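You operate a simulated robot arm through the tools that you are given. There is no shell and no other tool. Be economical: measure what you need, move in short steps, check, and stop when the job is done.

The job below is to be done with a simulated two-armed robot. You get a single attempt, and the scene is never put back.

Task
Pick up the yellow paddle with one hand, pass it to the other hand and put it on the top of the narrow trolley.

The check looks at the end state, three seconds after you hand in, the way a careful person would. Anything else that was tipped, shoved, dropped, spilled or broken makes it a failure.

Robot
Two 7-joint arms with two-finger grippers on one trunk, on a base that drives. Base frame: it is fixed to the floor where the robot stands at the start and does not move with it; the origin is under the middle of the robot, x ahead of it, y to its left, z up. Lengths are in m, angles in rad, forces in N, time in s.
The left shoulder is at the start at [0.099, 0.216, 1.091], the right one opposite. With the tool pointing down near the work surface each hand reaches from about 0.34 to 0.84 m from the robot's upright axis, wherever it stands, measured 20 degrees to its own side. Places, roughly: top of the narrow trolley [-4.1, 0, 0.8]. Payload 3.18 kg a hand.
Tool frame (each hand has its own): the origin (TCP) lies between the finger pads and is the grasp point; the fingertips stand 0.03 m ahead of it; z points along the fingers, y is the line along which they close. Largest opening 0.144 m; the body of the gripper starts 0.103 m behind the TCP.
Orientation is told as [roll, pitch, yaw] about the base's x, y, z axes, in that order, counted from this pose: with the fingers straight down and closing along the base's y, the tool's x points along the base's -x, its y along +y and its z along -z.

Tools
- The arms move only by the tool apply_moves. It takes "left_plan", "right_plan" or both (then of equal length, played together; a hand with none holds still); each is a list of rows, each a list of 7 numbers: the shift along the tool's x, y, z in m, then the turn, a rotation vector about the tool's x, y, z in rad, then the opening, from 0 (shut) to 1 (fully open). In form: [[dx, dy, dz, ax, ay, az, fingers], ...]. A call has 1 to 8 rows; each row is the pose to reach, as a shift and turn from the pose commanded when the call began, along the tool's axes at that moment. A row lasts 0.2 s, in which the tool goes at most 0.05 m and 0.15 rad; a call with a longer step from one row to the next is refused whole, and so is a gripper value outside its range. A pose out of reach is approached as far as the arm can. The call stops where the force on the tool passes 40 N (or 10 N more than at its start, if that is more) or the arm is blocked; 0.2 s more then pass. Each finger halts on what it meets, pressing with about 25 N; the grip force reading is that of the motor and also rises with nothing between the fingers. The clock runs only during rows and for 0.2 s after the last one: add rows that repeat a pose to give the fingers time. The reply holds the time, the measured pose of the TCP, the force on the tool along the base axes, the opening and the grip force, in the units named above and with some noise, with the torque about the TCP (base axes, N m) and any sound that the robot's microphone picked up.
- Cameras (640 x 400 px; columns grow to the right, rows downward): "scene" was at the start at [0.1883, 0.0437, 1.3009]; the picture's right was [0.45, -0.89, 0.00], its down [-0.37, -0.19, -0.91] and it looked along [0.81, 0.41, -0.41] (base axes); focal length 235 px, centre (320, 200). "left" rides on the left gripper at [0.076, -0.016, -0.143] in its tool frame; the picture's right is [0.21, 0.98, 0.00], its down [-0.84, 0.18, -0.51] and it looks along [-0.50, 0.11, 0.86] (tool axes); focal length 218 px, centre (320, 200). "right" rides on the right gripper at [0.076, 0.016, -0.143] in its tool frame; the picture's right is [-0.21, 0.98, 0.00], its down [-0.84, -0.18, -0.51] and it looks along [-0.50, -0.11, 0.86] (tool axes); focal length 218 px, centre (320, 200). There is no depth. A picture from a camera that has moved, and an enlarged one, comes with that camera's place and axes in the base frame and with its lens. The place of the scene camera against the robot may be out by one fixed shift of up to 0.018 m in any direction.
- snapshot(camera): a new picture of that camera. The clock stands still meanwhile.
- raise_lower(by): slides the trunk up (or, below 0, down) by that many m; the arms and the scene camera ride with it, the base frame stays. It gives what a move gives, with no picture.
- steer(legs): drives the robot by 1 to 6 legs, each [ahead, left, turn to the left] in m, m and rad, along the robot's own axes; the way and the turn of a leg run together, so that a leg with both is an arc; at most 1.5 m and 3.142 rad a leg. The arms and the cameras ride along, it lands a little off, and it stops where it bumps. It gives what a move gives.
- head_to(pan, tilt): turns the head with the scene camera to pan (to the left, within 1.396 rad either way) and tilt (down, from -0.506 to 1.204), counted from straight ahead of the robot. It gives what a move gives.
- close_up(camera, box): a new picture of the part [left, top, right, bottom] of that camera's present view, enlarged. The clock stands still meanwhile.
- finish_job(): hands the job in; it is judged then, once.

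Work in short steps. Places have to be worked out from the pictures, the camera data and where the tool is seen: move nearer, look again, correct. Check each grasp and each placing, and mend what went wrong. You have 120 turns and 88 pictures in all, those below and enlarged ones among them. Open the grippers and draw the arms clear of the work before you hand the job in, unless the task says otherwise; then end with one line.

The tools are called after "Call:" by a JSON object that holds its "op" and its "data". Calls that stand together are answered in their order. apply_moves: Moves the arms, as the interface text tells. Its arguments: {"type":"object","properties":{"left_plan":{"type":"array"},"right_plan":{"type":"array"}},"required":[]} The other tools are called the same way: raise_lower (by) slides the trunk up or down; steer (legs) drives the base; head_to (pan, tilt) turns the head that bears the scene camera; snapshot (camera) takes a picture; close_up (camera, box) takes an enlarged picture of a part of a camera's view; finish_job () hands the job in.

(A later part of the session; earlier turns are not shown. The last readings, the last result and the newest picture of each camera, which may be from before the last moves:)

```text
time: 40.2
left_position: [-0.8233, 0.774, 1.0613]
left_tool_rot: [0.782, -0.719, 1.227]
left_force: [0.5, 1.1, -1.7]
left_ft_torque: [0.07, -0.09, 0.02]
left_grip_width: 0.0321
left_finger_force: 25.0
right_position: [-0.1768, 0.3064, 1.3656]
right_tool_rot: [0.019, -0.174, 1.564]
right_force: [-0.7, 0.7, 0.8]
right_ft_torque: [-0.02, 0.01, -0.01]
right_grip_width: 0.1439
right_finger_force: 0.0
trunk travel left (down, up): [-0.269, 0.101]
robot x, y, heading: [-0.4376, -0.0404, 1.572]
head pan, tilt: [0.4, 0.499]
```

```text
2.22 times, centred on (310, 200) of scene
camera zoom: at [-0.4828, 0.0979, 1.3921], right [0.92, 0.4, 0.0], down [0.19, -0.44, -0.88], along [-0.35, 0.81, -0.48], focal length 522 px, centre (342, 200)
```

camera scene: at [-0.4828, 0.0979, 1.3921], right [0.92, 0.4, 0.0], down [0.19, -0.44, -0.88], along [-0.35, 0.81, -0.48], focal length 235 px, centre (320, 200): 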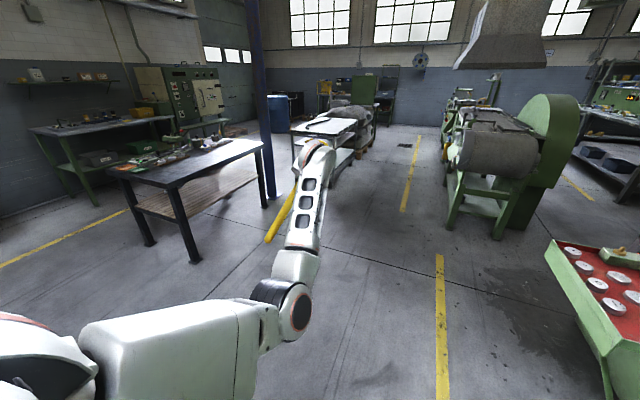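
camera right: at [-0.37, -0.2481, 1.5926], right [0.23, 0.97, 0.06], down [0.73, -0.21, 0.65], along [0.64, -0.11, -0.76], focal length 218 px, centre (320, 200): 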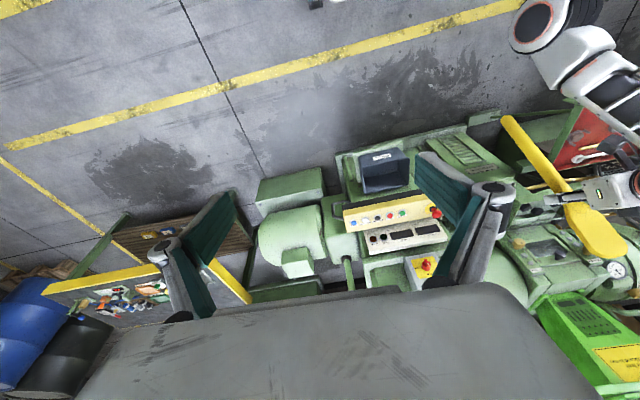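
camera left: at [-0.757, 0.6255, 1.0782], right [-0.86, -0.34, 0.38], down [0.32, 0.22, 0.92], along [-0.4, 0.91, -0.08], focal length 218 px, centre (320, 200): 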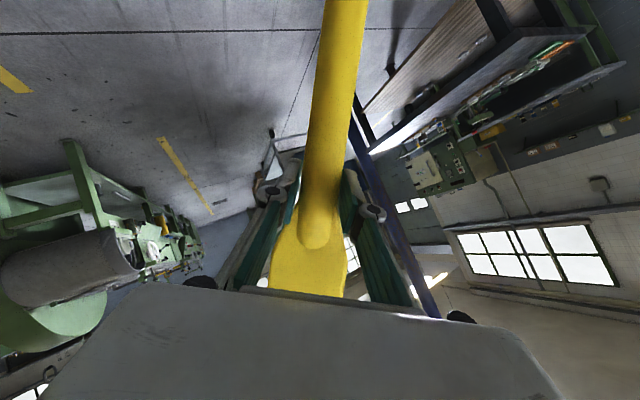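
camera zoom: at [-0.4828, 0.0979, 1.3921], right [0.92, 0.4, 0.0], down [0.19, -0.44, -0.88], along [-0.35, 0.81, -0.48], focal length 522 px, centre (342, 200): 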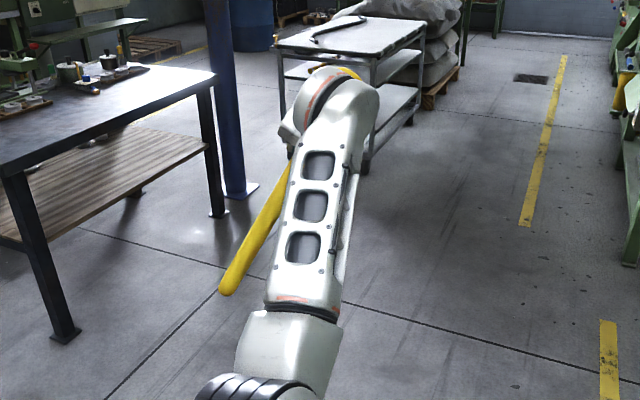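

Still held firmly. The arm needs the hand lower relative to the elbow for a downward-pointing wrist, so I lower the hand 0.2 m here over free floor.

Call:
{"op": "apply_moves", "data": {"left_plan": [[0.026, -0.021, 0.021, 0, 0, 0, 0], [0.053, -0.042, 0.043, 0, 0, 0, 0], [0.079, -0.063, 0.064, 0, 0, 0, 0], [0.106, -0.085, 0.086, 0, 0, 0, 0], [0.132, -0.106, 0.107, 0, 0, 0, 0]]}}

Call:
{"op": "snapshot", "data": {"camera": "scene"}}

```text
time: 41.6
left_position: [-0.8584, 0.7818, 0.888]
left_tool_rot: [0.844, -0.738, 1.217]
left_force: [0.5, 0.2, -1.1]
left_ft_torque: [0.08, -0.11, 0.01]
left_grip_width: 0.032
left_finger_force: 24.8
right_position: [-0.1768, 0.3052, 1.365]
right_tool_rot: [0.019, -0.171, 1.565]
right_force: [-0.4, 0.3, 0.9]
right_ft_torque: [0.01, 0.02, 0.03]
right_grip_width: 0.1441
right_finger_force: 0.0
trunk travel left (down, up): [-0.269, 0.101]
robot x, y, heading: [-0.4337, -0.0459, 1.576]
head pan, tilt: [0.4, 0.499]
stopped in row 5 (left hand): the arm was blocked; the commanded pose is now the measured one
```

```text
54 pictures are left
camera scene: at [-0.4827, 0.0976, 1.3922], right [0.92, 0.39, 0.0], down [0.19, -0.44, -0.88], along [-0.35, 0.81, -0.48], focal length 235 px, centre (320, 200)
```

scene: 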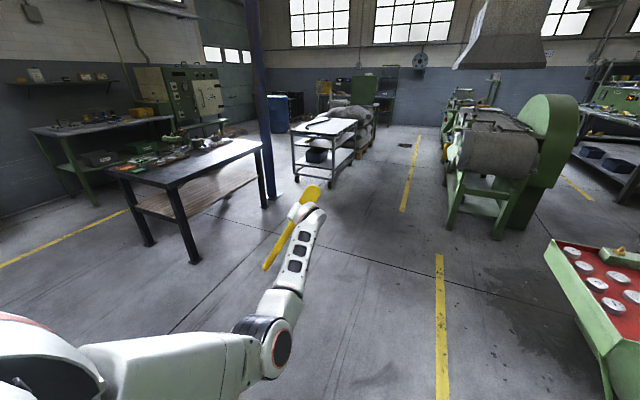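

That worked mostly as commanded. Now I rotate the tool toward fingers-down (handle then comes back toward me, horizontal).

Call:
{"op": "apply_moves", "data": {"left_plan": [[0.004, -0.003, -0.008, 0.083, 0.102, 0, 0], [0.007, -0.006, -0.017, 0.167, 0.204, 0, 0], [0.011, -0.01, -0.026, 0.25, 0.306, 0, 0], [0.014, -0.013, -0.034, 0.335, 0.408, 0, 0], [0.018, -0.016, -0.043, 0.418, 0.51, 0, 0], [0.021, -0.02, -0.051, 0.5, 0.612, 0, 0], [0.025, -0.023, -0.06, 0.585, 0.714, 0, 0], [0.028, -0.026, -0.068, 0.67, 0.817, 0, 0]]}}

Call:
{"op": "snapshot", "data": {"camera": "scene"}}

```text
time: 42.4
left_position: [-0.8115, 0.7799, 0.9296]
left_tool_rot: [0.708, -0.488, 1.21]
left_force: [0.3, 0.6, 0.2]
left_ft_torque: [0.08, -0.06, 0.01]
left_grip_width: 0.0316
left_finger_force: 25.2
right_position: [-0.1764, 0.305, 1.3662]
right_tool_rot: [0.02, -0.173, 1.563]
right_force: [-0.4, -0.1, 0.9]
right_ft_torque: [0.01, -0.01, 0.02]
right_grip_width: 0.1439
right_finger_force: 0.0
trunk travel left (down, up): [-0.269, 0.101]
robot x, y, heading: [-0.435, -0.0437, 1.573]
head pan, tilt: [0.4, 0.499]
stopped in row 4 (left hand): the arm was blocked; the commanded pose is now the measured one
```

```text
53 pictures are left
camera scene: at [-0.4824, 0.0976, 1.3922], right [0.92, 0.39, 0.0], down [0.19, -0.44, -0.88], along [-0.35, 0.81, -0.48], focal length 235 px, centre (320, 200)
```

scene: 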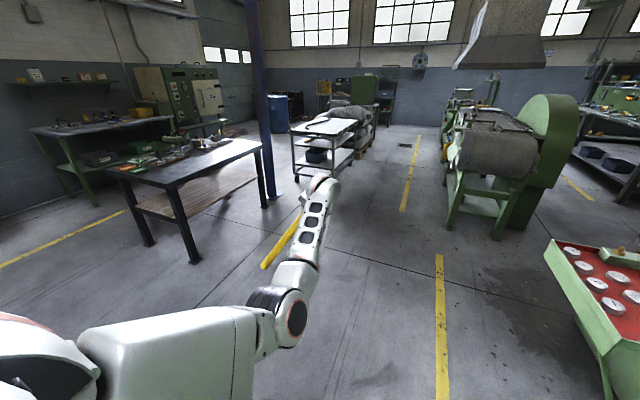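

The handle was running into the forearm. I rotate instead so the handle swings out to the left and the blade to the right with fingers down; the right hand will then take the blade.

Call:
{"op": "apply_moves", "data": {"left_plan": [[0, 0, 0, 0.086, 0.014, 0.098, 0], [0, 0, 0, 0.172, 0.029, 0.196, 0], [0, 0, 0, 0.258, 0.043, 0.294, 0], [0, 0, 0, 0.344, 0.057, 0.392, 0], [0, 0, 0, 0.43, 0.072, 0.49, 0], [0, 0, 0, 0.517, 0.086, 0.587, 0], [0, 0, 0, 0.603, 0.1, 0.685, 0], [0, 0, 0, 0.689, 0.114, 0.783, 0]]}}

Call:
{"op": "snapshot", "data": {"camera": "scene"}}

```text
time: 44.2
left_position: [-0.8306, 0.7519, 0.9405]
left_tool_rot: [0.166, -0.051, 0.537]
left_force: [0.2, 0.1, -0.7]
left_ft_torque: [0.06, -0.14, 0.01]
left_grip_width: 0.0304
left_finger_force: 24.7
left hand out of reach, approached as far as the arm can: row 7, 8
right_position: [-0.178, 0.3052, 1.3658]
right_tool_rot: [0.02, -0.176, 1.564]
right_force: [-0.1, 0.2, -0.9]
right_ft_torque: [0.02, -0.01, 0.03]
right_grip_width: 0.1442
right_finger_force: 0.0
trunk travel left (down, up): [-0.269, 0.101]
robot x, y, heading: [-0.435, -0.0446, 1.576]
head pan, tilt: [0.4, 0.499]
```

```text
52 pictures are left
camera scene: at [-0.4834, 0.0972, 1.3923], right [0.92, 0.39, 0.0], down [0.19, -0.44, -0.88], along [-0.35, 0.81, -0.48], focal length 235 px, centre (320, 200)
```

scene: 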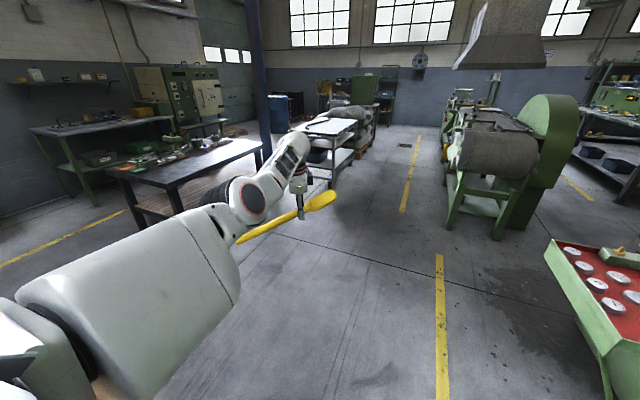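

Very good: fingers are down, paddle flat, handle left and blade right. I bring the left hand inward and turn it so the blade points straight right.

Call:
{"op": "apply_moves", "data": {"left_plan": [[-0.012, -0.039, -0.006, 0.031, -0.004, 0.075, 0], [-0.023, -0.078, -0.012, 0.062, -0.008, 0.151, 0], [-0.035, -0.118, -0.018, 0.093, -0.012, 0.226, 0], [-0.046, -0.157, -0.023, 0.125, -0.017, 0.302, 0], [-0.058, -0.196, -0.029, 0.156, -0.021, 0.378, 0], [-0.069, -0.235, -0.035, 0.187, -0.025, 0.453, 0]]}}

Call:
{"op": "head_to", "data": {"pan": 0.1, "tilt": 0.6}}

Call:
{"op": "snapshot", "data": {"camera": "scene"}}

```text
time: 45.1
left_position: [-0.8918, 0.6486, 0.9583]
left_tool_rot: [0.129, 0.049, 0.517]
left_force: [-0.4, 0.0, 0.1]
left_ft_torque: [0.07, -0.13, 0.0]
left_grip_width: 0.0299
left_finger_force: 24.8
right_position: [-0.1779, 0.306, 1.3658]
right_tool_rot: [0.02, -0.171, 1.562]
right_force: [0.8, 0.2, 0.1]
right_ft_torque: [-0.02, 0.04, 0.02]
right_grip_width: 0.1444
right_finger_force: 0.1
trunk travel left (down, up): [-0.269, 0.101]
robot x, y, heading: [-0.4343, -0.0466, 1.574]
head pan, tilt: [0.4, 0.499]
stopped in row 4 (left hand): the arm was blocked; the commanded pose is now the measured one
```

```text
time: 45.9
left_position: [-0.8942, 0.6481, 0.9582]
left_tool_rot: [0.13, 0.047, 0.514]
left_force: [-0.6, 0.1, -0.5]
left_ft_torque: [0.11, -0.13, 0.02]
left_grip_width: 0.0301
left_finger_force: 25.1
right_position: [-0.1777, 0.306, 1.3661]
right_tool_rot: [0.017, -0.173, 1.564]
right_force: [-0.9, 0.3, 0.7]
right_ft_torque: [-0.02, 0.02, 0.0]
right_grip_width: 0.1441
right_finger_force: 0.0
trunk travel left (down, up): [-0.269, 0.101]
robot x, y, heading: [-0.4327, -0.0428, 1.579]
head pan, tilt: [0.099, 0.6]
```

```text
51 pictures are left
camera scene: at [-0.4568, 0.1021, 1.3831], right [0.99, 0.11, 0.0], down [0.06, -0.56, -0.83], along [-0.09, 0.82, -0.56], focal length 235 px, centre (320, 200)
```

scene: 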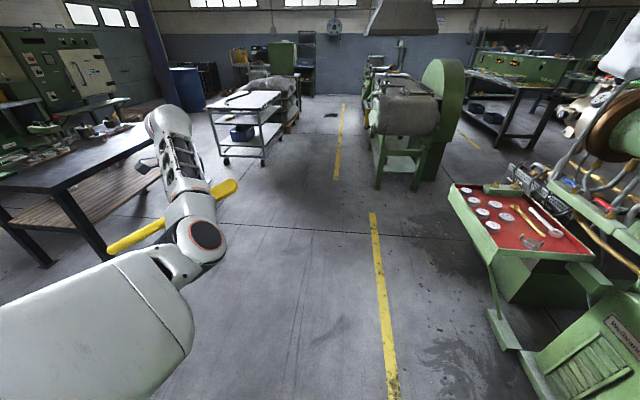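

The elbow swung the wrong way. I step back to the earlier good pose; then plan B: left holds the paddle upright with fingers forward, and the right takes the blade from above.

Call:
{"op": "apply_moves", "data": {"left_plan": [[-0.035, 0.02, 0.008, 0, 0, 0, 0], [-0.07, 0.041, 0.016, 0, 0, 0, 0], [-0.104, 0.061, 0.025, 0, 0, 0, 0]]}}

Call:
{"op": "snapshot", "data": {"camera": "scene"}}

```text
time: 46.7
left_position: [-0.8459, 0.7324, 0.9344]
left_tool_rot: [0.128, 0.05, 0.509]
left_force: [-0.1, -0.7, 0.7]
left_ft_torque: [0.04, -0.15, 0.02]
left_grip_width: 0.0297
left_finger_force: 25.3
left hand out of reach, approached as far as the arm can: row 3
right_position: [-0.1771, 0.307, 1.3655]
right_tool_rot: [0.021, -0.173, 1.563]
right_force: [0.1, 0.1, -0.4]
right_ft_torque: [0.0, 0.01, 0.01]
right_grip_width: 0.144
right_finger_force: 0.1
trunk travel left (down, up): [-0.269, 0.101]
robot x, y, heading: [-0.4316, -0.044, 1.576]
head pan, tilt: [0.099, 0.6]
```

```text
50 pictures are left
camera scene: at [-0.456, 0.1027, 1.3829], right [0.99, 0.11, 0.0], down [0.06, -0.56, -0.82], along [-0.09, 0.82, -0.57], focal length 235 px, centre (320, 200)
```

scene: 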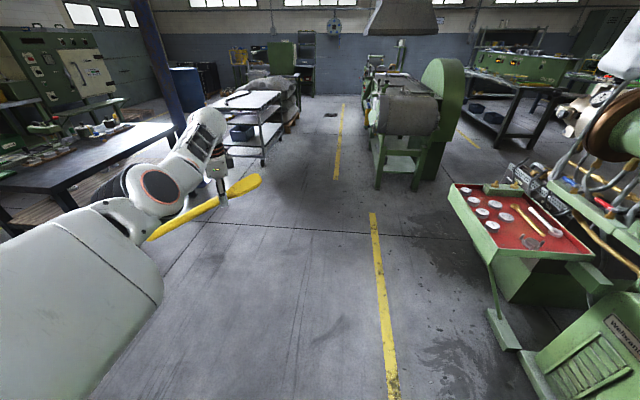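

Elbow is out to the left again. I lower the hand a little and try turning it the other way, so the handle swings under the arm toward the right hand.

Call:
{"op": "apply_moves", "data": {"left_plan": [[0, 0, 0.03, 0, 0, 0, 0], [0, 0, 0.06, 0, 0, 0, 0], [0, 0, 0.08, 0, 0, -0.12, 0], [0, 0, 0.08, 0, 0, -0.26, 0], [0, 0, 0.08, 0, 0, -0.4, 0], [0, 0, 0.08, 0, 0, -0.54, 0]]}}

Call:
{"op": "snapshot", "data": {"camera": "scene"}}

```text
time: 48.1
left_position: [-0.8579, 0.7268, 0.8582]
left_tool_rot: [0.135, -0.02, 1.047]
left_force: [0.5, 0.8, 0.2]
left_ft_torque: [0.1, -0.08, 0.02]
left_grip_width: 0.0297
left_finger_force: 24.9
left hand out of reach, approached as far as the arm can: row 2, 3, 4, 5, 6
right_position: [-0.1764, 0.3068, 1.3665]
right_tool_rot: [0.019, -0.172, 1.564]
right_force: [0.0, -0.4, 1.0]
right_ft_torque: [0.0, 0.06, 0.01]
right_grip_width: 0.1442
right_finger_force: 0.0
trunk travel left (down, up): [-0.269, 0.101]
robot x, y, heading: [-0.4389, -0.0388, 1.578]
head pan, tilt: [0.099, 0.6]
```

```text
49 pictures are left
camera scene: at [-0.4554, 0.1025, 1.383], right [0.99, 0.11, 0.0], down [0.06, -0.56, -0.82], along [-0.09, 0.82, -0.57], focal length 235 px, centre (320, 200)
```

scene: 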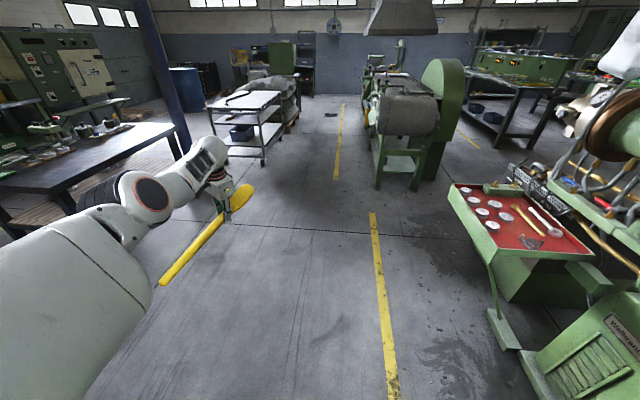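

That cleared the arm. I keep turning the same way so the handle points back-right.

Call:
{"op": "apply_moves", "data": {"left_plan": [[0, 0, 0, 0, 0, -0.14, 0], [0, 0, 0, 0, 0, -0.28, 0], [0, 0, 0, 0, 0, -0.42, 0], [0, 0, 0, 0, 0, -0.56, 0], [0, 0, 0, 0, 0, -0.7, 0], [0, 0, 0, 0, 0, -0.84, 0], [0, 0, 0, 0, 0, -0.98, 0], [0, 0, 0, 0, 0, -1.12, 0]]}}

Call:
{"op": "snapshot", "data": {"camera": "scene"}}

```text
time: 49.9
left_position: [-0.8586, 0.7265, 0.8582]
left_tool_rot: [0.037, -0.13, 2.165]
left_force: [-1.1, 0.2, -0.5]
left_ft_torque: [0.13, 0.1, 0.0]
left_grip_width: 0.0297
left_finger_force: 25.3
right_position: [-0.1775, 0.3065, 1.3666]
right_tool_rot: [0.019, -0.173, 1.565]
right_force: [0.4, 0.6, 0.2]
right_ft_torque: [-0.01, -0.01, 0.04]
right_grip_width: 0.144
right_finger_force: 0.1
trunk travel left (down, up): [-0.269, 0.101]
robot x, y, heading: [-0.4356, -0.0376, 1.572]
head pan, tilt: [0.099, 0.6]
```

```text
48 pictures are left
camera scene: at [-0.4564, 0.102, 1.3831], right [0.99, 0.11, 0.0], down [0.06, -0.56, -0.83], along [-0.09, 0.82, -0.56], focal length 235 px, centre (320, 200)
```

scene: 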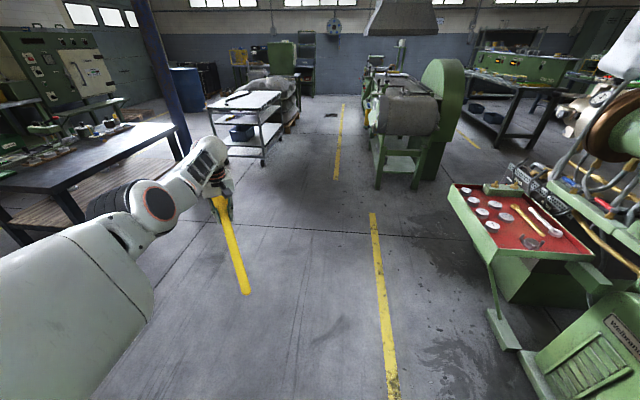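

Excellent. I turn it a bit more and bring it inward and up slightly.

Call:
{"op": "apply_moves", "data": {"left_plan": [[0.027, -0.018, -0.012, 0, 0, -0.12, 0], [0.054, -0.036, -0.025, 0, 0, -0.24, 0], [0.081, -0.054, -0.037, 0, 0, -0.36, 0], [0.109, -0.072, -0.05, 0, 0, -0.48, 0]]}}

Call:
{"op": "snapshot", "data": {"camera": "scene"}}

```text
time: 50.8
left_position: [-0.9136, 0.6658, 0.9032]
left_tool_rot: [0.031, -0.225, 2.718]
left_force: [-0.1, 0.3, 0.9]
left_ft_torque: [0.09, 0.13, -0.03]
left_grip_width: 0.0295
left_finger_force: 24.8
right_position: [-0.1772, 0.3067, 1.3661]
right_tool_rot: [0.02, -0.173, 1.565]
right_force: [0.6, 0.8, 0.3]
right_ft_torque: [-0.02, 0.03, 0.03]
right_grip_width: 0.1441
right_finger_force: 0.1
trunk travel left (down, up): [-0.269, 0.101]
robot x, y, heading: [-0.4338, -0.0423, 1.576]
head pan, tilt: [0.099, 0.6]
stopped in row 4 (left hand): the arm was blocked; the commanded pose is now the measured one
```

```text
47 pictures are left
camera scene: at [-0.4557, 0.1019, 1.3831], right [0.99, 0.11, 0.0], down [0.06, -0.56, -0.83], along [-0.09, 0.82, -0.56], focal length 235 px, centre (320, 200)
```

scene: 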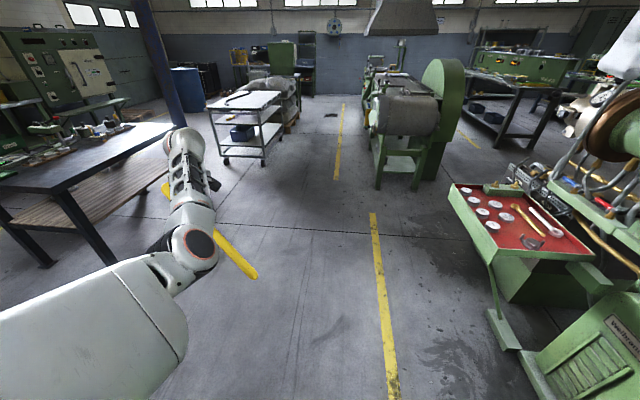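

The arm can't carry the hand further inward; I return it outward/forward while correcting the tilt.

Call:
{"op": "apply_moves", "data": {"left_plan": [[0.014, -0.023, 0.009, 0, 0, 0, 0], [0.027, -0.047, 0.018, 0, 0.05, 0, 0], [0.041, -0.07, 0.027, 0, 0.1, 0, 0], [0.041, -0.07, 0.027, 0, 0.16, 0, 0], [0.041, -0.07, 0.027, 0, 0.22, 0, 0]]}}

Call:
{"op": "snapshot", "data": {"camera": "scene"}}

```text
time: 52.0
left_position: [-0.8755, 0.6885, 0.8607]
left_tool_rot: [0.029, -0.002, 2.724]
left_force: [-0.7, -0.1, -0.1]
left_ft_torque: [0.1, 0.11, 0.03]
left_grip_width: 0.0295
left_finger_force: 25.1
left hand out of reach, approached as far as the arm can: row 4, 5
right_position: [-0.1804, 0.3059, 1.3654]
right_tool_rot: [0.016, -0.174, 1.566]
right_force: [-1.1, -0.5, -0.1]
right_ft_torque: [0.0, -0.06, -0.01]
right_grip_width: 0.144
right_finger_force: 0.1
trunk travel left (down, up): [-0.269, 0.101]
robot x, y, heading: [-0.435, -0.0402, 1.579]
head pan, tilt: [0.099, 0.6]
```

```text
46 pictures are left
camera scene: at [-0.4584, 0.1015, 1.3831], right [0.99, 0.11, 0.0], down [0.06, -0.56, -0.83], along [-0.09, 0.82, -0.56], focal length 235 px, centre (320, 200)
```

scene: 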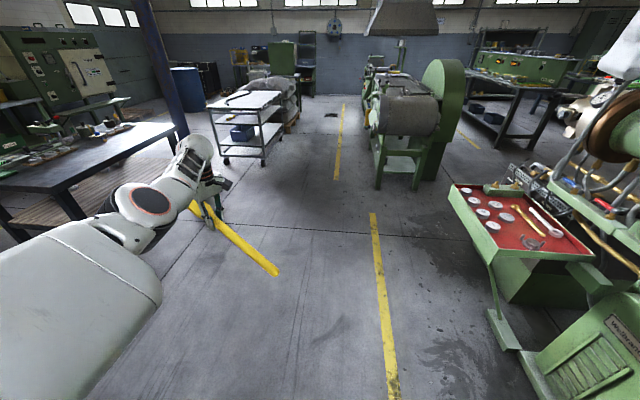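

Perfect: fingers straight down, paddle flat, handle end at about 0.56 m ahead, 0.19 m left of me. Now I bring the right hand down to a staging point, yawed about 1 rad to match the handle.

Call:
{"op": "apply_moves", "data": {"right_plan": [[-0.013, 0.03, 0.035, -0.02, 0, -0.118, 1], [-0.027, 0.06, 0.07, -0.041, 0, -0.236, 1], [-0.04, 0.09, 0.105, -0.062, 0, -0.354, 1], [-0.054, 0.12, 0.14, -0.082, 0, -0.473, 1], [-0.067, 0.15, 0.175, -0.103, 0, -0.591, 1], [-0.08, 0.18, 0.21, -0.124, 0, -0.71, 1], [-0.094, 0.21, 0.245, -0.144, 0, -0.828, 1], [-0.108, 0.25, 0.275, -0.165, 0, -0.946, 1]]}}

Call:
{"op": "snapshot", "data": {"camera": "scene"}}

Call:
{"op": "snapshot", "data": {"camera": "right"}}

```text
refused: row 8 steps farther than a row can; nothing moved
```

```text
45 pictures are left
camera scene: at [-0.4584, 0.1015, 1.3831], right [0.99, 0.11, 0.0], down [0.06, -0.56, -0.83], along [-0.09, 0.82, -0.56], focal length 235 px, centre (320, 200)
```

scene: 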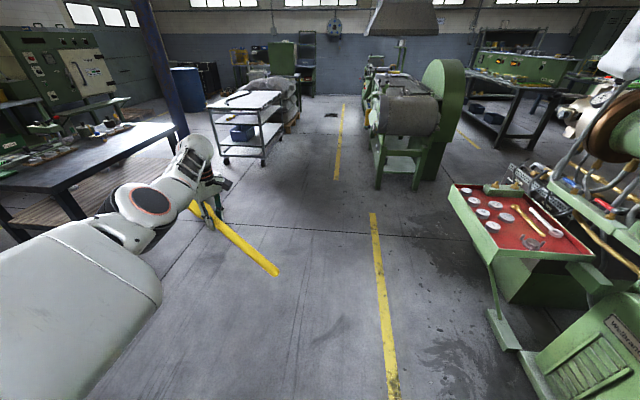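

```text
44 pictures are left
camera right: at [-0.1949, 0.2045, 1.4944], right [-0.98, 0.21, 0.05], down [0.19, 0.74, 0.64], along [0.09, 0.64, -0.76], focal length 218 px, centre (320, 200)
```

right: 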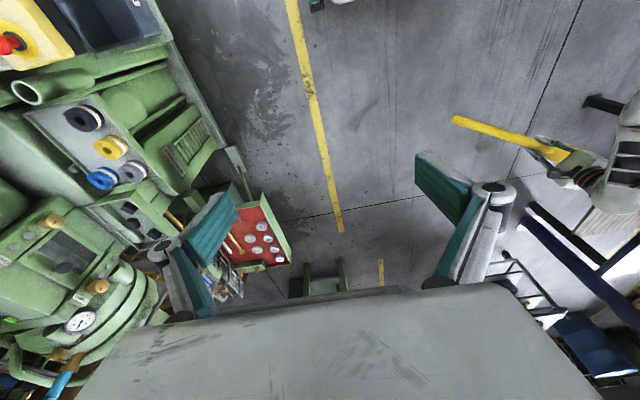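

The last row was a touch too long; I redo it with even steps.

Call:
{"op": "apply_moves", "data": {"right_plan": [[-0.013, 0.03, 0.035, -0.02, 0, -0.118, 1], [-0.027, 0.06, 0.07, -0.041, 0, -0.236, 1], [-0.04, 0.09, 0.105, -0.062, 0, -0.354, 1], [-0.054, 0.12, 0.14, -0.082, 0, -0.473, 1], [-0.067, 0.15, 0.175, -0.103, 0, -0.591, 1], [-0.08, 0.18, 0.21, -0.124, 0, -0.71, 1], [-0.094, 0.21, 0.245, -0.144, 0, -0.828, 1], [-0.107, 0.24, 0.275, -0.165, 0, -0.946, 1]]}}

Call:
{"op": "snapshot", "data": {"camera": "scene"}}

Call:
{"op": "snapshot", "data": {"camera": "right"}}

```text
time: 53.8
left_position: [-0.8763, 0.6874, 0.8624]
left_tool_rot: [0.028, -0.004, 2.722]
left_force: [-1.8, -0.4, 0.2]
left_ft_torque: [0.14, -0.01, -0.03]
left_grip_width: 0.0295
left_finger_force: 24.8
right_position: [-0.3921, 0.4011, 1.1634]
right_tool_rot: [-0.017, -0.235, 2.407]
right_force: [-1.4, -0.1, -0.9]
right_ft_torque: [0.07, -0.13, -0.02]
right_grip_width: 0.1442
right_finger_force: 0.2
right hand out of reach, approached as far as the arm can: row 6, 7, 8
trunk travel left (down, up): [-0.269, 0.101]
robot x, y, heading: [-0.4327, -0.0445, 1.577]
head pan, tilt: [0.099, 0.6]
```

```text
43 pictures are left
camera scene: at [-0.4604, 0.0997, 1.3834], right [0.99, 0.11, 0.0], down [0.06, -0.56, -0.83], along [-0.09, 0.82, -0.56], focal length 235 px, centre (320, 200)
```

scene: 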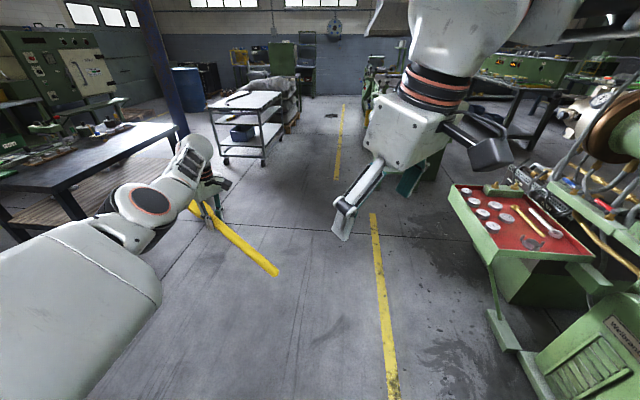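

```text
42 pictures are left
camera right: at [-0.3252, 0.3126, 1.2846], right [-0.81, -0.59, 0.03], down [-0.41, 0.6, 0.69], along [-0.43, 0.55, -0.72], focal length 218 px, centre (320, 200)
```

right: 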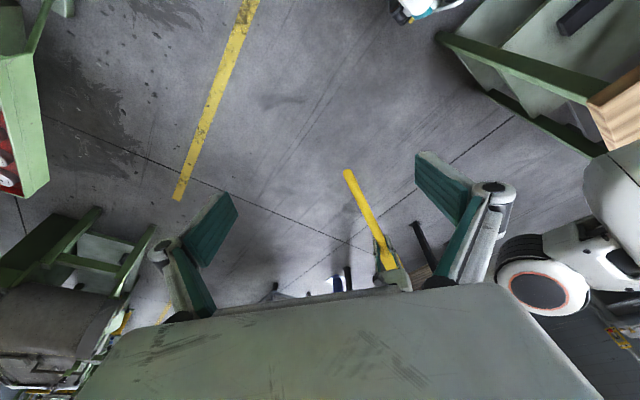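

The handle end is near [-0.60, 0.52, 0.86]; grip point about [-0.68, 0.568]. I move the right hand to hover above it at z≈1.0, levelled and aligned.

Call:
{"op": "apply_moves", "data": {"right_plan": [[-0.035, 0.009, 0.029, -0.005, 0.029, -0.023, 1], [-0.07, 0.018, 0.058, -0.011, 0.058, -0.046, 1], [-0.105, 0.027, 0.088, -0.016, 0.087, -0.069, 1], [-0.14, 0.036, 0.117, -0.022, 0.115, -0.092, 1], [-0.174, 0.045, 0.146, -0.028, 0.144, -0.115, 1], [-0.209, 0.054, 0.175, -0.033, 0.173, -0.139, 1], [-0.244, 0.063, 0.205, -0.038, 0.2, -0.162, 1], [-0.279, 0.072, 0.234, -0.044, 0.23, -0.185, 1]]}}

Call:
{"op": "snapshot", "data": {"camera": "scene"}}

Call:
{"op": "snapshot", "data": {"camera": "right"}}

```text
time: 55.6
left_position: [-0.8722, 0.6872, 0.8657]
left_tool_rot: [0.024, -0.007, 2.724]
left_force: [-0.7, -1.0, -0.4]
left_ft_torque: [0.18, 0.14, -0.03]
left_grip_width: 0.0295
left_finger_force: 25.2
right_position: [-0.4148, 0.4955, 0.9894]
right_tool_rot: [-0.069, -0.164, 2.435]
right_force: [0.6, -1.1, 1.3]
right_ft_torque: [0.14, 0.02, -0.01]
right_grip_width: 0.1441
right_finger_force: 0.1
right hand out of reach, approached as far as the arm can: row 2, 3, 4, 5, 6, 7, 8
trunk travel left (down, up): [-0.269, 0.101]
robot x, y, heading: [-0.4357, -0.0395, 1.575]
head pan, tilt: [0.099, 0.6]
```

```text
41 pictures are left
camera scene: at [-0.456, 0.0969, 1.3839], right [0.99, 0.11, 0.0], down [0.06, -0.56, -0.83], along [-0.09, 0.82, -0.56], focal length 235 px, centre (320, 200)
```

scene: 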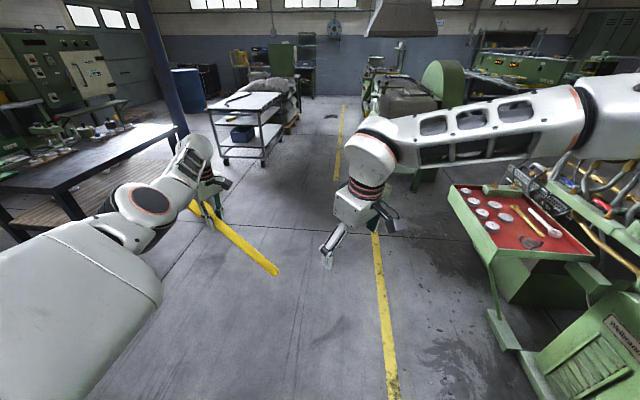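

```text
40 pictures are left
camera right: at [-0.3566, 0.4099, 1.1165], right [-0.8, -0.6, -0.03], down [-0.47, 0.59, 0.65], along [-0.37, 0.53, -0.76], focal length 218 px, centre (320, 200)
```

right: 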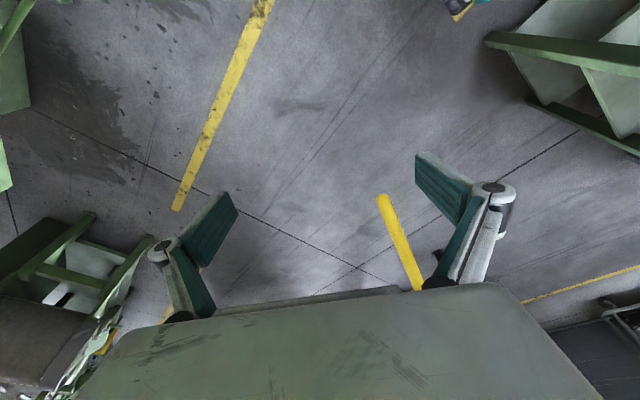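

The right hand can't go further inward pointing straight down, so I tilt its fingers forward-left (about 50°), which brings the fingers toward the handle.

Call:
{"op": "apply_moves", "data": {"right_plan": [[0, 0, 0, -0.005, -0.125, -0.027, 1], [0, 0, 0, -0.009, -0.25, -0.054, 1], [0, 0, 0, -0.013, -0.375, -0.081, 1], [0, 0, 0, -0.018, -0.5, -0.108, 1], [0, 0, 0, -0.022, -0.625, -0.135, 1], [0, 0, 0, -0.027, -0.75, -0.162, 1]]}}

```text
time: 57.0
left_position: [-0.8729, 0.6899, 0.8613]
left_tool_rot: [0.032, -0.005, 2.723]
left_force: [0.2, 0.2, 1.1]
left_ft_torque: [0.09, 0.16, -0.01]
left_grip_width: 0.0292
left_finger_force: 25.1
right_position: [-0.4132, 0.5095, 0.99]
right_tool_rot: [-0.195, -0.891, 2.725]
right_force: [-0.4, 0.3, 1.1]
right_ft_torque: [0.01, 0.02, 0.05]
right_grip_width: 0.1439
right_finger_force: 0.0
trunk travel left (down, up): [-0.269, 0.101]
robot x, y, heading: [-0.435, -0.0434, 1.573]
head pan, tilt: [0.099, 0.6]
```

The tilt was reached cleanly. I now move the right hand to hover just above the handle near its end.

Call:
{"op": "apply_moves", "data": {"right_plan": [[-0.018, 0.017, 0.035, 0, 0, 0, 1], [-0.037, 0.033, 0.07, 0, 0, 0, 1], [-0.055, 0.05, 0.105, 0, 0, 0, 1], [-0.074, 0.067, 0.139, 0, 0, 0, 1], [-0.092, 0.083, 0.174, 0, 0, 0, 1], [-0.111, 0.1, 0.209, 0, 0, 0, 1]]}}

Call:
{"op": "snapshot", "data": {"camera": "scene"}}

Call:
{"op": "snapshot", "data": {"camera": "right"}}

```text
time: 58.4
left_position: [-0.8757, 0.6906, 0.8608]
left_tool_rot: [0.029, -0.006, 2.723]
left_force: [-0.2, -0.5, -0.6]
left_ft_torque: [0.07, 0.11, 0.0]
left_grip_width: 0.0292
left_finger_force: 24.9
right_position: [-0.663, 0.5566, 0.9326]
right_tool_rot: [-0.196, -0.887, 2.727]
right_force: [-0.2, 0.7, -0.4]
right_ft_torque: [-0.01, -0.01, -0.01]
right_grip_width: 0.1439
right_finger_force: 0.2
trunk travel left (down, up): [-0.269, 0.101]
robot x, y, heading: [-0.4309, -0.0419, 1.573]
head pan, tilt: [0.099, 0.6]
```

```text
39 pictures are left
camera scene: at [-0.458, 0.102, 1.383], right [0.99, 0.11, 0.0], down [0.06, -0.56, -0.82], along [-0.09, 0.82, -0.57], focal length 235 px, centre (320, 200)
```

scene: 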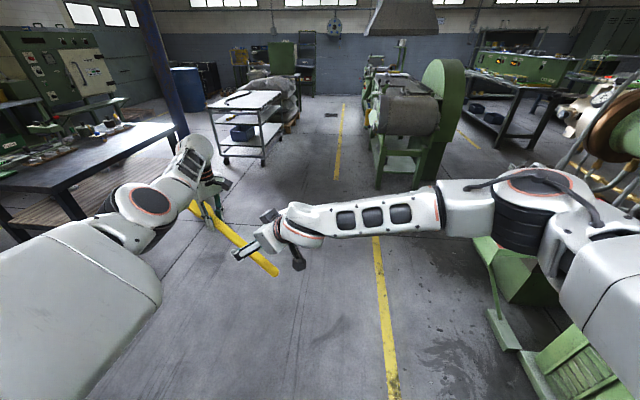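

```text
38 pictures are left
camera right: at [-0.5398, 0.4538, 0.9611], right [-0.64, -0.76, 0.04], down [-0.08, 0.12, 0.99], along [-0.76, 0.63, -0.14], focal length 218 px, centre (320, 200)
```

right: 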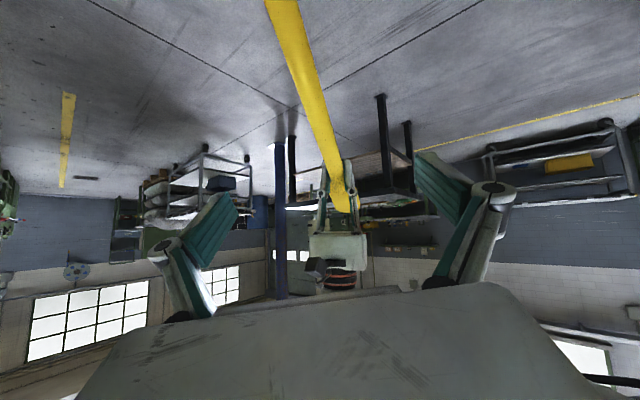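

The geometry shows the handle slopes downward (end ≈[-0.65, 0.587, 0.75]), so the grip point is about [-0.715, 0.617, 0.785], nearly perpendicular to my right fingers. I move there with fingers open.

Call:
{"op": "apply_moves", "data": {"right_plan": [[0.017, -0.001, 0.038, 0, 0, 0, 1], [0.035, -0.002, 0.076, 0, 0, 0, 1], [0.052, -0.003, 0.114, 0, 0, 0, 1], [0.07, -0.004, 0.152, 0, 0, 0, 1]]}}

Call:
{"op": "snapshot", "data": {"camera": "right"}}

Call:
{"op": "close_up", "data": {"camera": "scene", "box": [160, 120, 360, 320]}}

```text
time: 59.4
left_position: [-0.8749, 0.6909, 0.8622]
left_tool_rot: [0.031, -0.003, 2.722]
left_force: [-0.4, 0.1, -0.1]
left_ft_torque: [0.08, 0.12, -0.01]
left_grip_width: 0.0295
left_finger_force: 24.7
right_position: [-0.6988, 0.6328, 0.7904]
right_tool_rot: [-0.191, -0.902, 2.697]
right_force: [-0.5, 0.1, -1.6]
right_ft_torque: [-0.02, 0.03, -0.01]
right_grip_width: 0.1441
right_finger_force: 0.1
trunk travel left (down, up): [-0.269, 0.101]
robot x, y, heading: [-0.4354, -0.047, 1.577]
head pan, tilt: [0.099, 0.6]
```

```text
37 pictures are left
camera right: at [-0.5787, 0.5263, 0.816], right [-0.66, -0.75, 0.05], down [-0.06, 0.12, 0.99], along [-0.75, 0.65, -0.12], focal length 218 px, centre (320, 200)
```

right: 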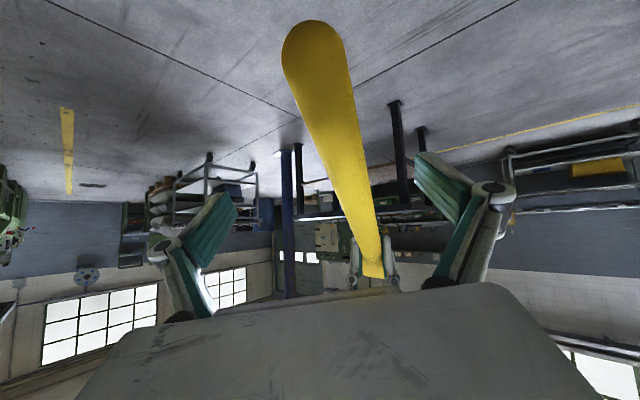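

```text
2.00 times, centred on (260, 220) of scene
camera zoom: at [-0.4568, 0.1024, 1.3831], right [0.99, 0.11, 0.0], down [0.06, -0.56, -0.82], along [-0.09, 0.82, -0.57], focal length 470 px, centre (440, 160)
```

zoom: 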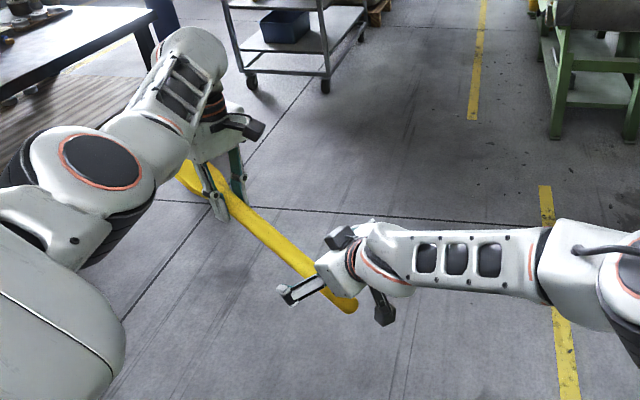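

The handle is between the fingers, about 0.028 m toward the +y finger. I centre on it, then close.

Call:
{"op": "apply_moves", "data": {"right_plan": [[0, 0.014, 0, 0, 0, 0, 1], [0, 0.028, 0, 0, 0, 0, 1], [0, 0.028, 0, 0, 0, 0, 1]]}}

Call:
{"op": "snapshot", "data": {"camera": "right"}}

```text
time: 60.2
left_position: [-0.8735, 0.6898, 0.861]
left_tool_rot: [0.029, -0.004, 2.723]
left_force: [-0.3, 0.1, -0.5]
left_ft_torque: [0.06, 0.15, 0.01]
left_grip_width: 0.029
left_finger_force: 25.2
right_position: [-0.7074, 0.6091, 0.7759]
right_tool_rot: [-0.197, -0.882, 2.7]
right_force: [0.0, -0.6, 0.3]
right_ft_torque: [0.01, 0.01, 0.01]
right_grip_width: 0.1439
right_finger_force: 0.0
trunk travel left (down, up): [-0.269, 0.101]
robot x, y, heading: [-0.4311, -0.0362, 1.578]
head pan, tilt: [0.099, 0.6]
```

```text
35 pictures are left
camera right: at [-0.5864, 0.5022, 0.8047], right [-0.66, -0.75, 0.04], down [-0.08, 0.12, 0.99], along [-0.74, 0.65, -0.14], focal length 218 px, centre (320, 200)
```

right: 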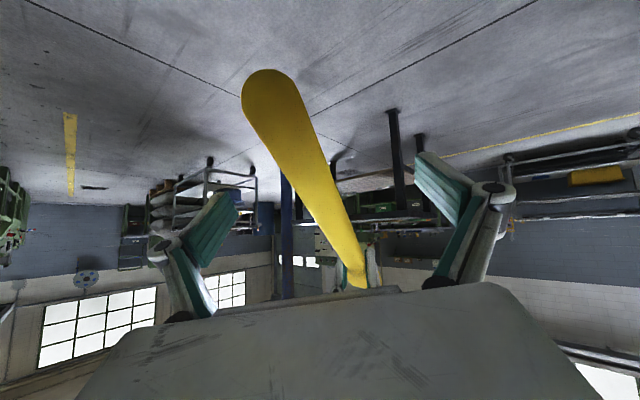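

Centred. I close the right fingers while the left holds still.

Call:
{"op": "apply_moves", "data": {"right_plan": [[0, 0, 0, 0, 0, 0, 0.6], [0, 0, 0, 0, 0, 0, 0.3], [0, 0, 0, 0, 0, 0, 0], [0, 0, 0, 0, 0, 0, 0], [0, 0, 0, 0, 0, 0, 0]]}}

Call:
{"op": "snapshot", "data": {"camera": "right"}}

```text
time: 61.4
left_position: [-0.8727, 0.6889, 0.8623]
left_tool_rot: [0.032, -0.003, 2.723]
left_force: [-1.1, -0.3, -0.2]
left_ft_torque: [-0.11, 0.73, -0.64]
left_grip_width: 0.0291
left_finger_force: 25.1
right_position: [-0.7068, 0.6091, 0.7766]
right_tool_rot: [-0.199, -0.881, 2.7]
right_force: [1.8, -0.3, 0.5]
right_ft_torque: [0.21, -0.33, 0.56]
right_grip_width: 0.0327
right_finger_force: 24.8
trunk travel left (down, up): [-0.269, 0.101]
robot x, y, heading: [-0.4343, -0.0474, 1.574]
head pan, tilt: [0.099, 0.6]
```

```text
34 pictures are left
camera right: at [-0.5862, 0.5022, 0.8046], right [-0.66, -0.75, 0.04], down [-0.08, 0.12, 0.99], along [-0.74, 0.65, -0.14], focal length 218 px, centre (320, 200)
```

right: 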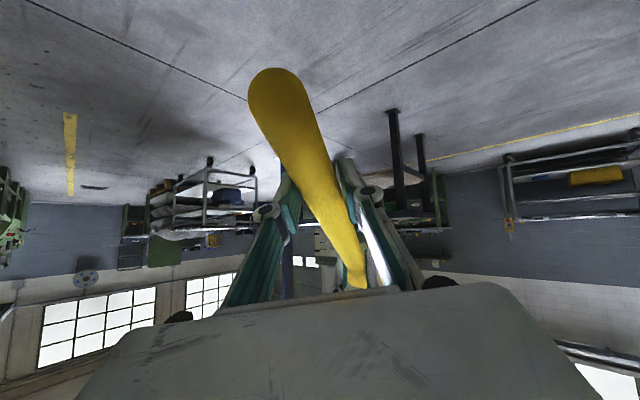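

Gripped, but this spot is far from the paddle's balance point and it might droop on release. I reopen the right hand and regrip about 0.1 m nearer the left hand.

Call:
{"op": "apply_moves", "data": {"right_plan": [[0, 0, 0, 0, 0, 0, 0.5], [0, 0, 0, 0, 0, 0, 0.7], [-0.033, 0.003, 0.016, 0, 0, 0, 0.7], [-0.065, 0.006, 0.032, 0, 0, 0, 0.7], [-0.098, 0.008, 0.048, 0, 0, 0, 0.7]]}}

Call:
{"op": "snapshot", "data": {"camera": "right"}}

Call:
{"op": "close_up", "data": {"camera": "scene", "box": [160, 120, 360, 320]}}

```text
time: 62.8
left_position: [-0.8727, 0.6922, 0.8618]
left_tool_rot: [0.026, 0.0, 2.725]
left_force: [4.0, 3.7, 0.1]
left_ft_torque: [0.27, -0.31, 0.77]
left_grip_width: 0.0293
left_finger_force: 24.7
right_position: [-0.6752, 0.6443, 0.7733]
right_tool_rot: [-0.323, -0.773, 2.768]
right_force: [-3.8, -3.3, -1.1]
right_ft_torque: [0.06, 0.0, 0.01]
right_grip_width: 0.1037
right_finger_force: 2.6
right hand out of reach, approached as far as the arm can: row 3, 4, 5
trunk travel left (down, up): [-0.269, 0.101]
robot x, y, heading: [-0.4325, -0.0406, 1.577]
head pan, tilt: [0.099, 0.6]
stopped in row 5 (right hand): the arm was blocked; the commanded pose is now the measured one
```

```text
33 pictures are left
camera right: at [-0.5628, 0.5343, 0.8134], right [-0.68, -0.73, -0.08], down [-0.21, 0.09, 0.97], along [-0.7, 0.68, -0.21], focal length 218 px, centre (320, 200)
```

right: 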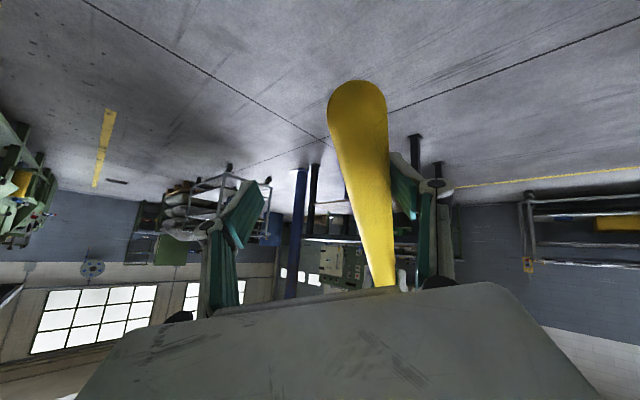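

```text
2.00 times, centred on (260, 220) of scene
camera zoom: at [-0.4565, 0.1021, 1.3831], right [0.99, 0.11, 0.0], down [0.06, -0.56, -0.82], along [-0.09, 0.82, -0.57], focal length 470 px, centre (440, 160)
```

zoom: 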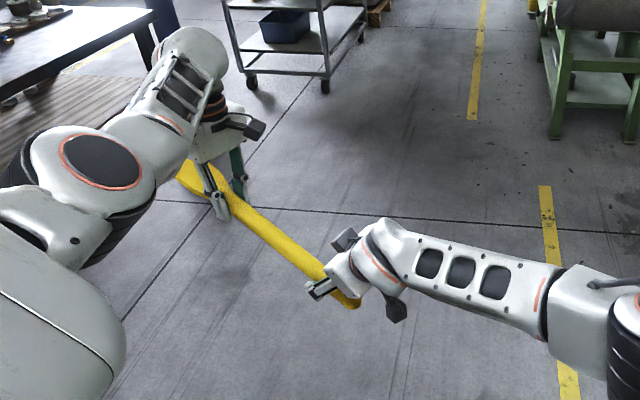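

The right arm can't go farther inward. I re-centre here, a bit nearer to the left if reachable, and grip; if the paddle pivots down after release it simply hangs safely from the right hand.

Call:
{"op": "apply_moves", "data": {"right_plan": [[0, 0.018, 0, 0, 0, 0, 0.7], [-0.008, 0.036, 0.003, 0, 0, 0, 0.7], [-0.018, 0.036, 0.006, 0, 0, 0, 0.7]]}}

Call:
{"op": "snapshot", "data": {"camera": "right"}}

```text
time: 63.8
left_position: [-0.8688, 0.6913, 0.8618]
left_tool_rot: [0.025, -0.003, 2.724]
left_force: [5.2, 4.0, 0.1]
left_ft_torque: [0.34, -0.42, 1.03]
left_grip_width: 0.0325
left_finger_force: 25.1
right_position: [-0.6402, 0.6682, 0.7503]
right_tool_rot: [-0.339, -0.735, 2.693]
right_force: [-3.8, -3.8, -0.9]
right_ft_torque: [0.11, -0.04, -0.06]
right_grip_width: 0.1041
right_finger_force: 3.1
trunk travel left (down, up): [-0.269, 0.101]
robot x, y, heading: [-0.4337, -0.0426, 1.583]
head pan, tilt: [0.099, 0.6]
stopped in row 3 (right hand): the arm was blocked; the commanded pose is now the measured one
```

```text
31 pictures are left
camera right: at [-0.5385, 0.5476, 0.7954], right [-0.73, -0.67, -0.1], down [-0.24, 0.12, 0.96], along [-0.64, 0.73, -0.24], focal length 218 px, centre (320, 200)
```

right: 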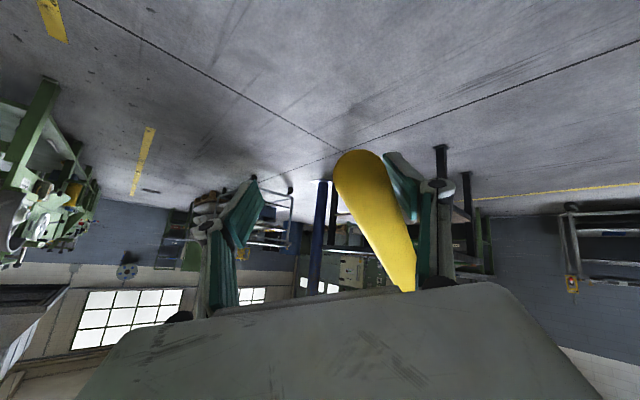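

The arm is at its limit and slid the wrong way, pressing the handle. I open the fingers fully and back off.

Call:
{"op": "apply_moves", "data": {"right_plan": [[0, 0, 0, 0, 0, 0, 1], [0, 0, -0.03, 0, 0, 0, 1], [0, 0, -0.07, 0, 0, 0, 1], [0, 0, -0.11, 0, 0, 0, 1]]}}

Call:
{"op": "snapshot", "data": {"camera": "scene"}}

Call:
{"op": "snapshot", "data": {"camera": "left"}}

```text
time: 64.8
left_position: [-0.8708, 0.6905, 0.8632]
left_tool_rot: [0.028, -0.003, 2.722]
left_force: [0.9, -0.5, -0.1]
left_ft_torque: [0.1, 0.2, 0.0]
left_grip_width: 0.0289
left_finger_force: 24.2
right_position: [-0.5974, 0.6021, 0.8298]
right_tool_rot: [-0.336, -0.735, 2.698]
right_force: [0.1, 0.7, -0.3]
right_ft_torque: [0.02, 0.0, -0.01]
right_grip_width: 0.1438
right_finger_force: 0.0
trunk travel left (down, up): [-0.269, 0.101]
robot x, y, heading: [-0.4332, -0.044, 1.58]
head pan, tilt: [0.099, 0.6]
```

```text
30 pictures are left
camera scene: at [-0.4558, 0.1015, 1.3832], right [0.99, 0.11, 0.0], down [0.06, -0.56, -0.83], along [-0.09, 0.82, -0.56], focal length 235 px, centre (320, 200)
```

scene: 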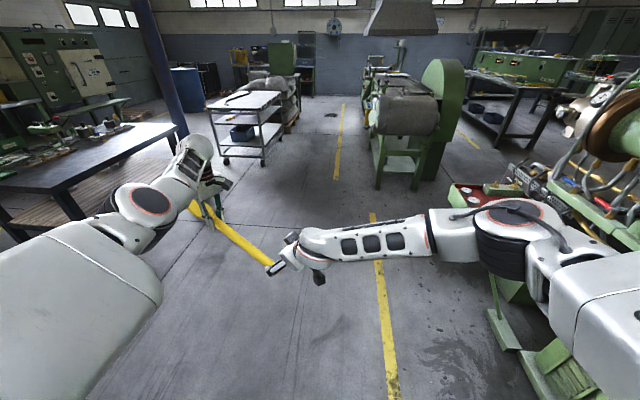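

```text
29 pictures are left
camera left: at [-0.7929, 0.6765, 1.0042], right [-0.21, -0.98, 0.03], down [-0.84, 0.19, 0.52], along [-0.51, 0.08, -0.86], focal length 218 px, centre (320, 200)
```

left: 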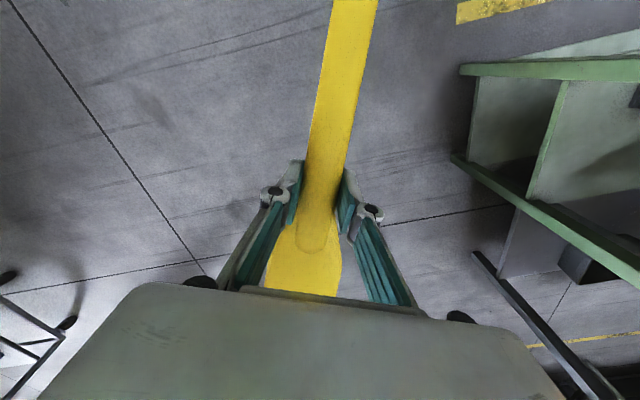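

The paddle is still well held by the left. I try tilting the left fingers toward the right (handle rises level) and shifting it right a bit, to bring the balance point into the right hand's reach.

Call:
{"op": "apply_moves", "data": {"left_plan": [[0.01, 0, 0, 0, 0.1, 0, 0], [0.02, 0, 0, 0, 0.2, 0, 0], [0.03, 0, 0, 0, 0.3, 0, 0], [0.04, 0, 0, 0, 0.4, 0, 0]]}}

```text
time: 65.8
left_position: [-0.8422, 0.6365, 0.8799]
left_tool_rot: [0.031, 0.398, 2.734]
left_force: [-0.6, 3.9, -1.2]
left_ft_torque: [0.26, 0.51, 0.97]
left_grip_width: 0.0293
left_finger_force: 24.9
left hand out of reach, approached as far as the arm can: row 1, 2, 3, 4
right_position: [-0.5952, 0.6026, 0.8289]
right_tool_rot: [-0.337, -0.737, 2.702]
right_force: [1.3, -4.5, 0.9]
right_ft_torque: [0.04, 0.02, 0.09]
right_grip_width: 0.1439
right_finger_force: 0.2
trunk travel left (down, up): [-0.269, 0.101]
robot x, y, heading: [-0.4336, -0.0409, 1.575]
head pan, tilt: [0.099, 0.6]
```

The tilt worked (left moved back/right), and the handle now touches the right hand lightly; I back the right hand off and look.

Call:
{"op": "apply_moves", "data": {"right_plan": [[0, 0, -0.04, 0, 0, 0, 1], [0, 0, -0.08, 0, 0, 0, 1]]}}

Call:
{"op": "snapshot", "data": {"camera": "right"}}

Call:
{"op": "snapshot", "data": {"camera": "scene"}}

```text
time: 66.4
left_position: [-0.8435, 0.6354, 0.8787]
left_tool_rot: [0.029, 0.397, 2.734]
left_force: [-0.2, 0.1, -0.4]
left_ft_torque: [0.08, 0.14, 0.0]
left_grip_width: 0.0289
left_finger_force: 25.3
right_position: [-0.5621, 0.5556, 0.8854]
right_tool_rot: [-0.338, -0.736, 2.701]
right_force: [0.1, -0.1, 1.0]
right_ft_torque: [-0.02, -0.03, 0.0]
right_grip_width: 0.144
right_finger_force: 0.1
trunk travel left (down, up): [-0.269, 0.101]
robot x, y, heading: [-0.4364, -0.0398, 1.577]
head pan, tilt: [0.099, 0.6]
```

```text
28 pictures are left
camera right: at [-0.4592, 0.4358, 0.9305], right [-0.73, -0.68, -0.1], down [-0.24, 0.11, 0.96], along [-0.64, 0.73, -0.24], focal length 218 px, centre (320, 200)
```

right: 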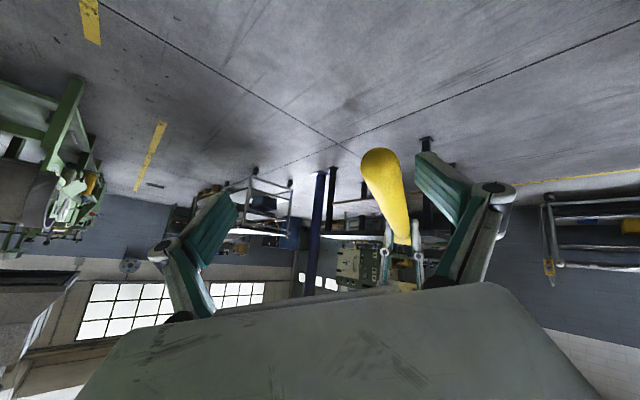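

```text
27 pictures are left
camera scene: at [-0.4565, 0.1017, 1.3832], right [0.99, 0.11, 0.0], down [0.06, -0.56, -0.83], along [-0.09, 0.82, -0.56], focal length 235 px, centre (320, 200)
```

scene: 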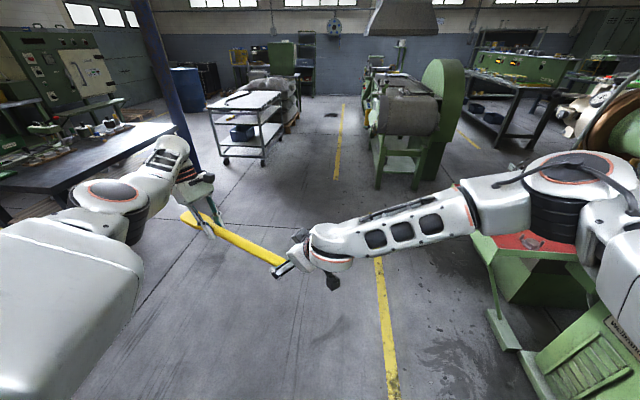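

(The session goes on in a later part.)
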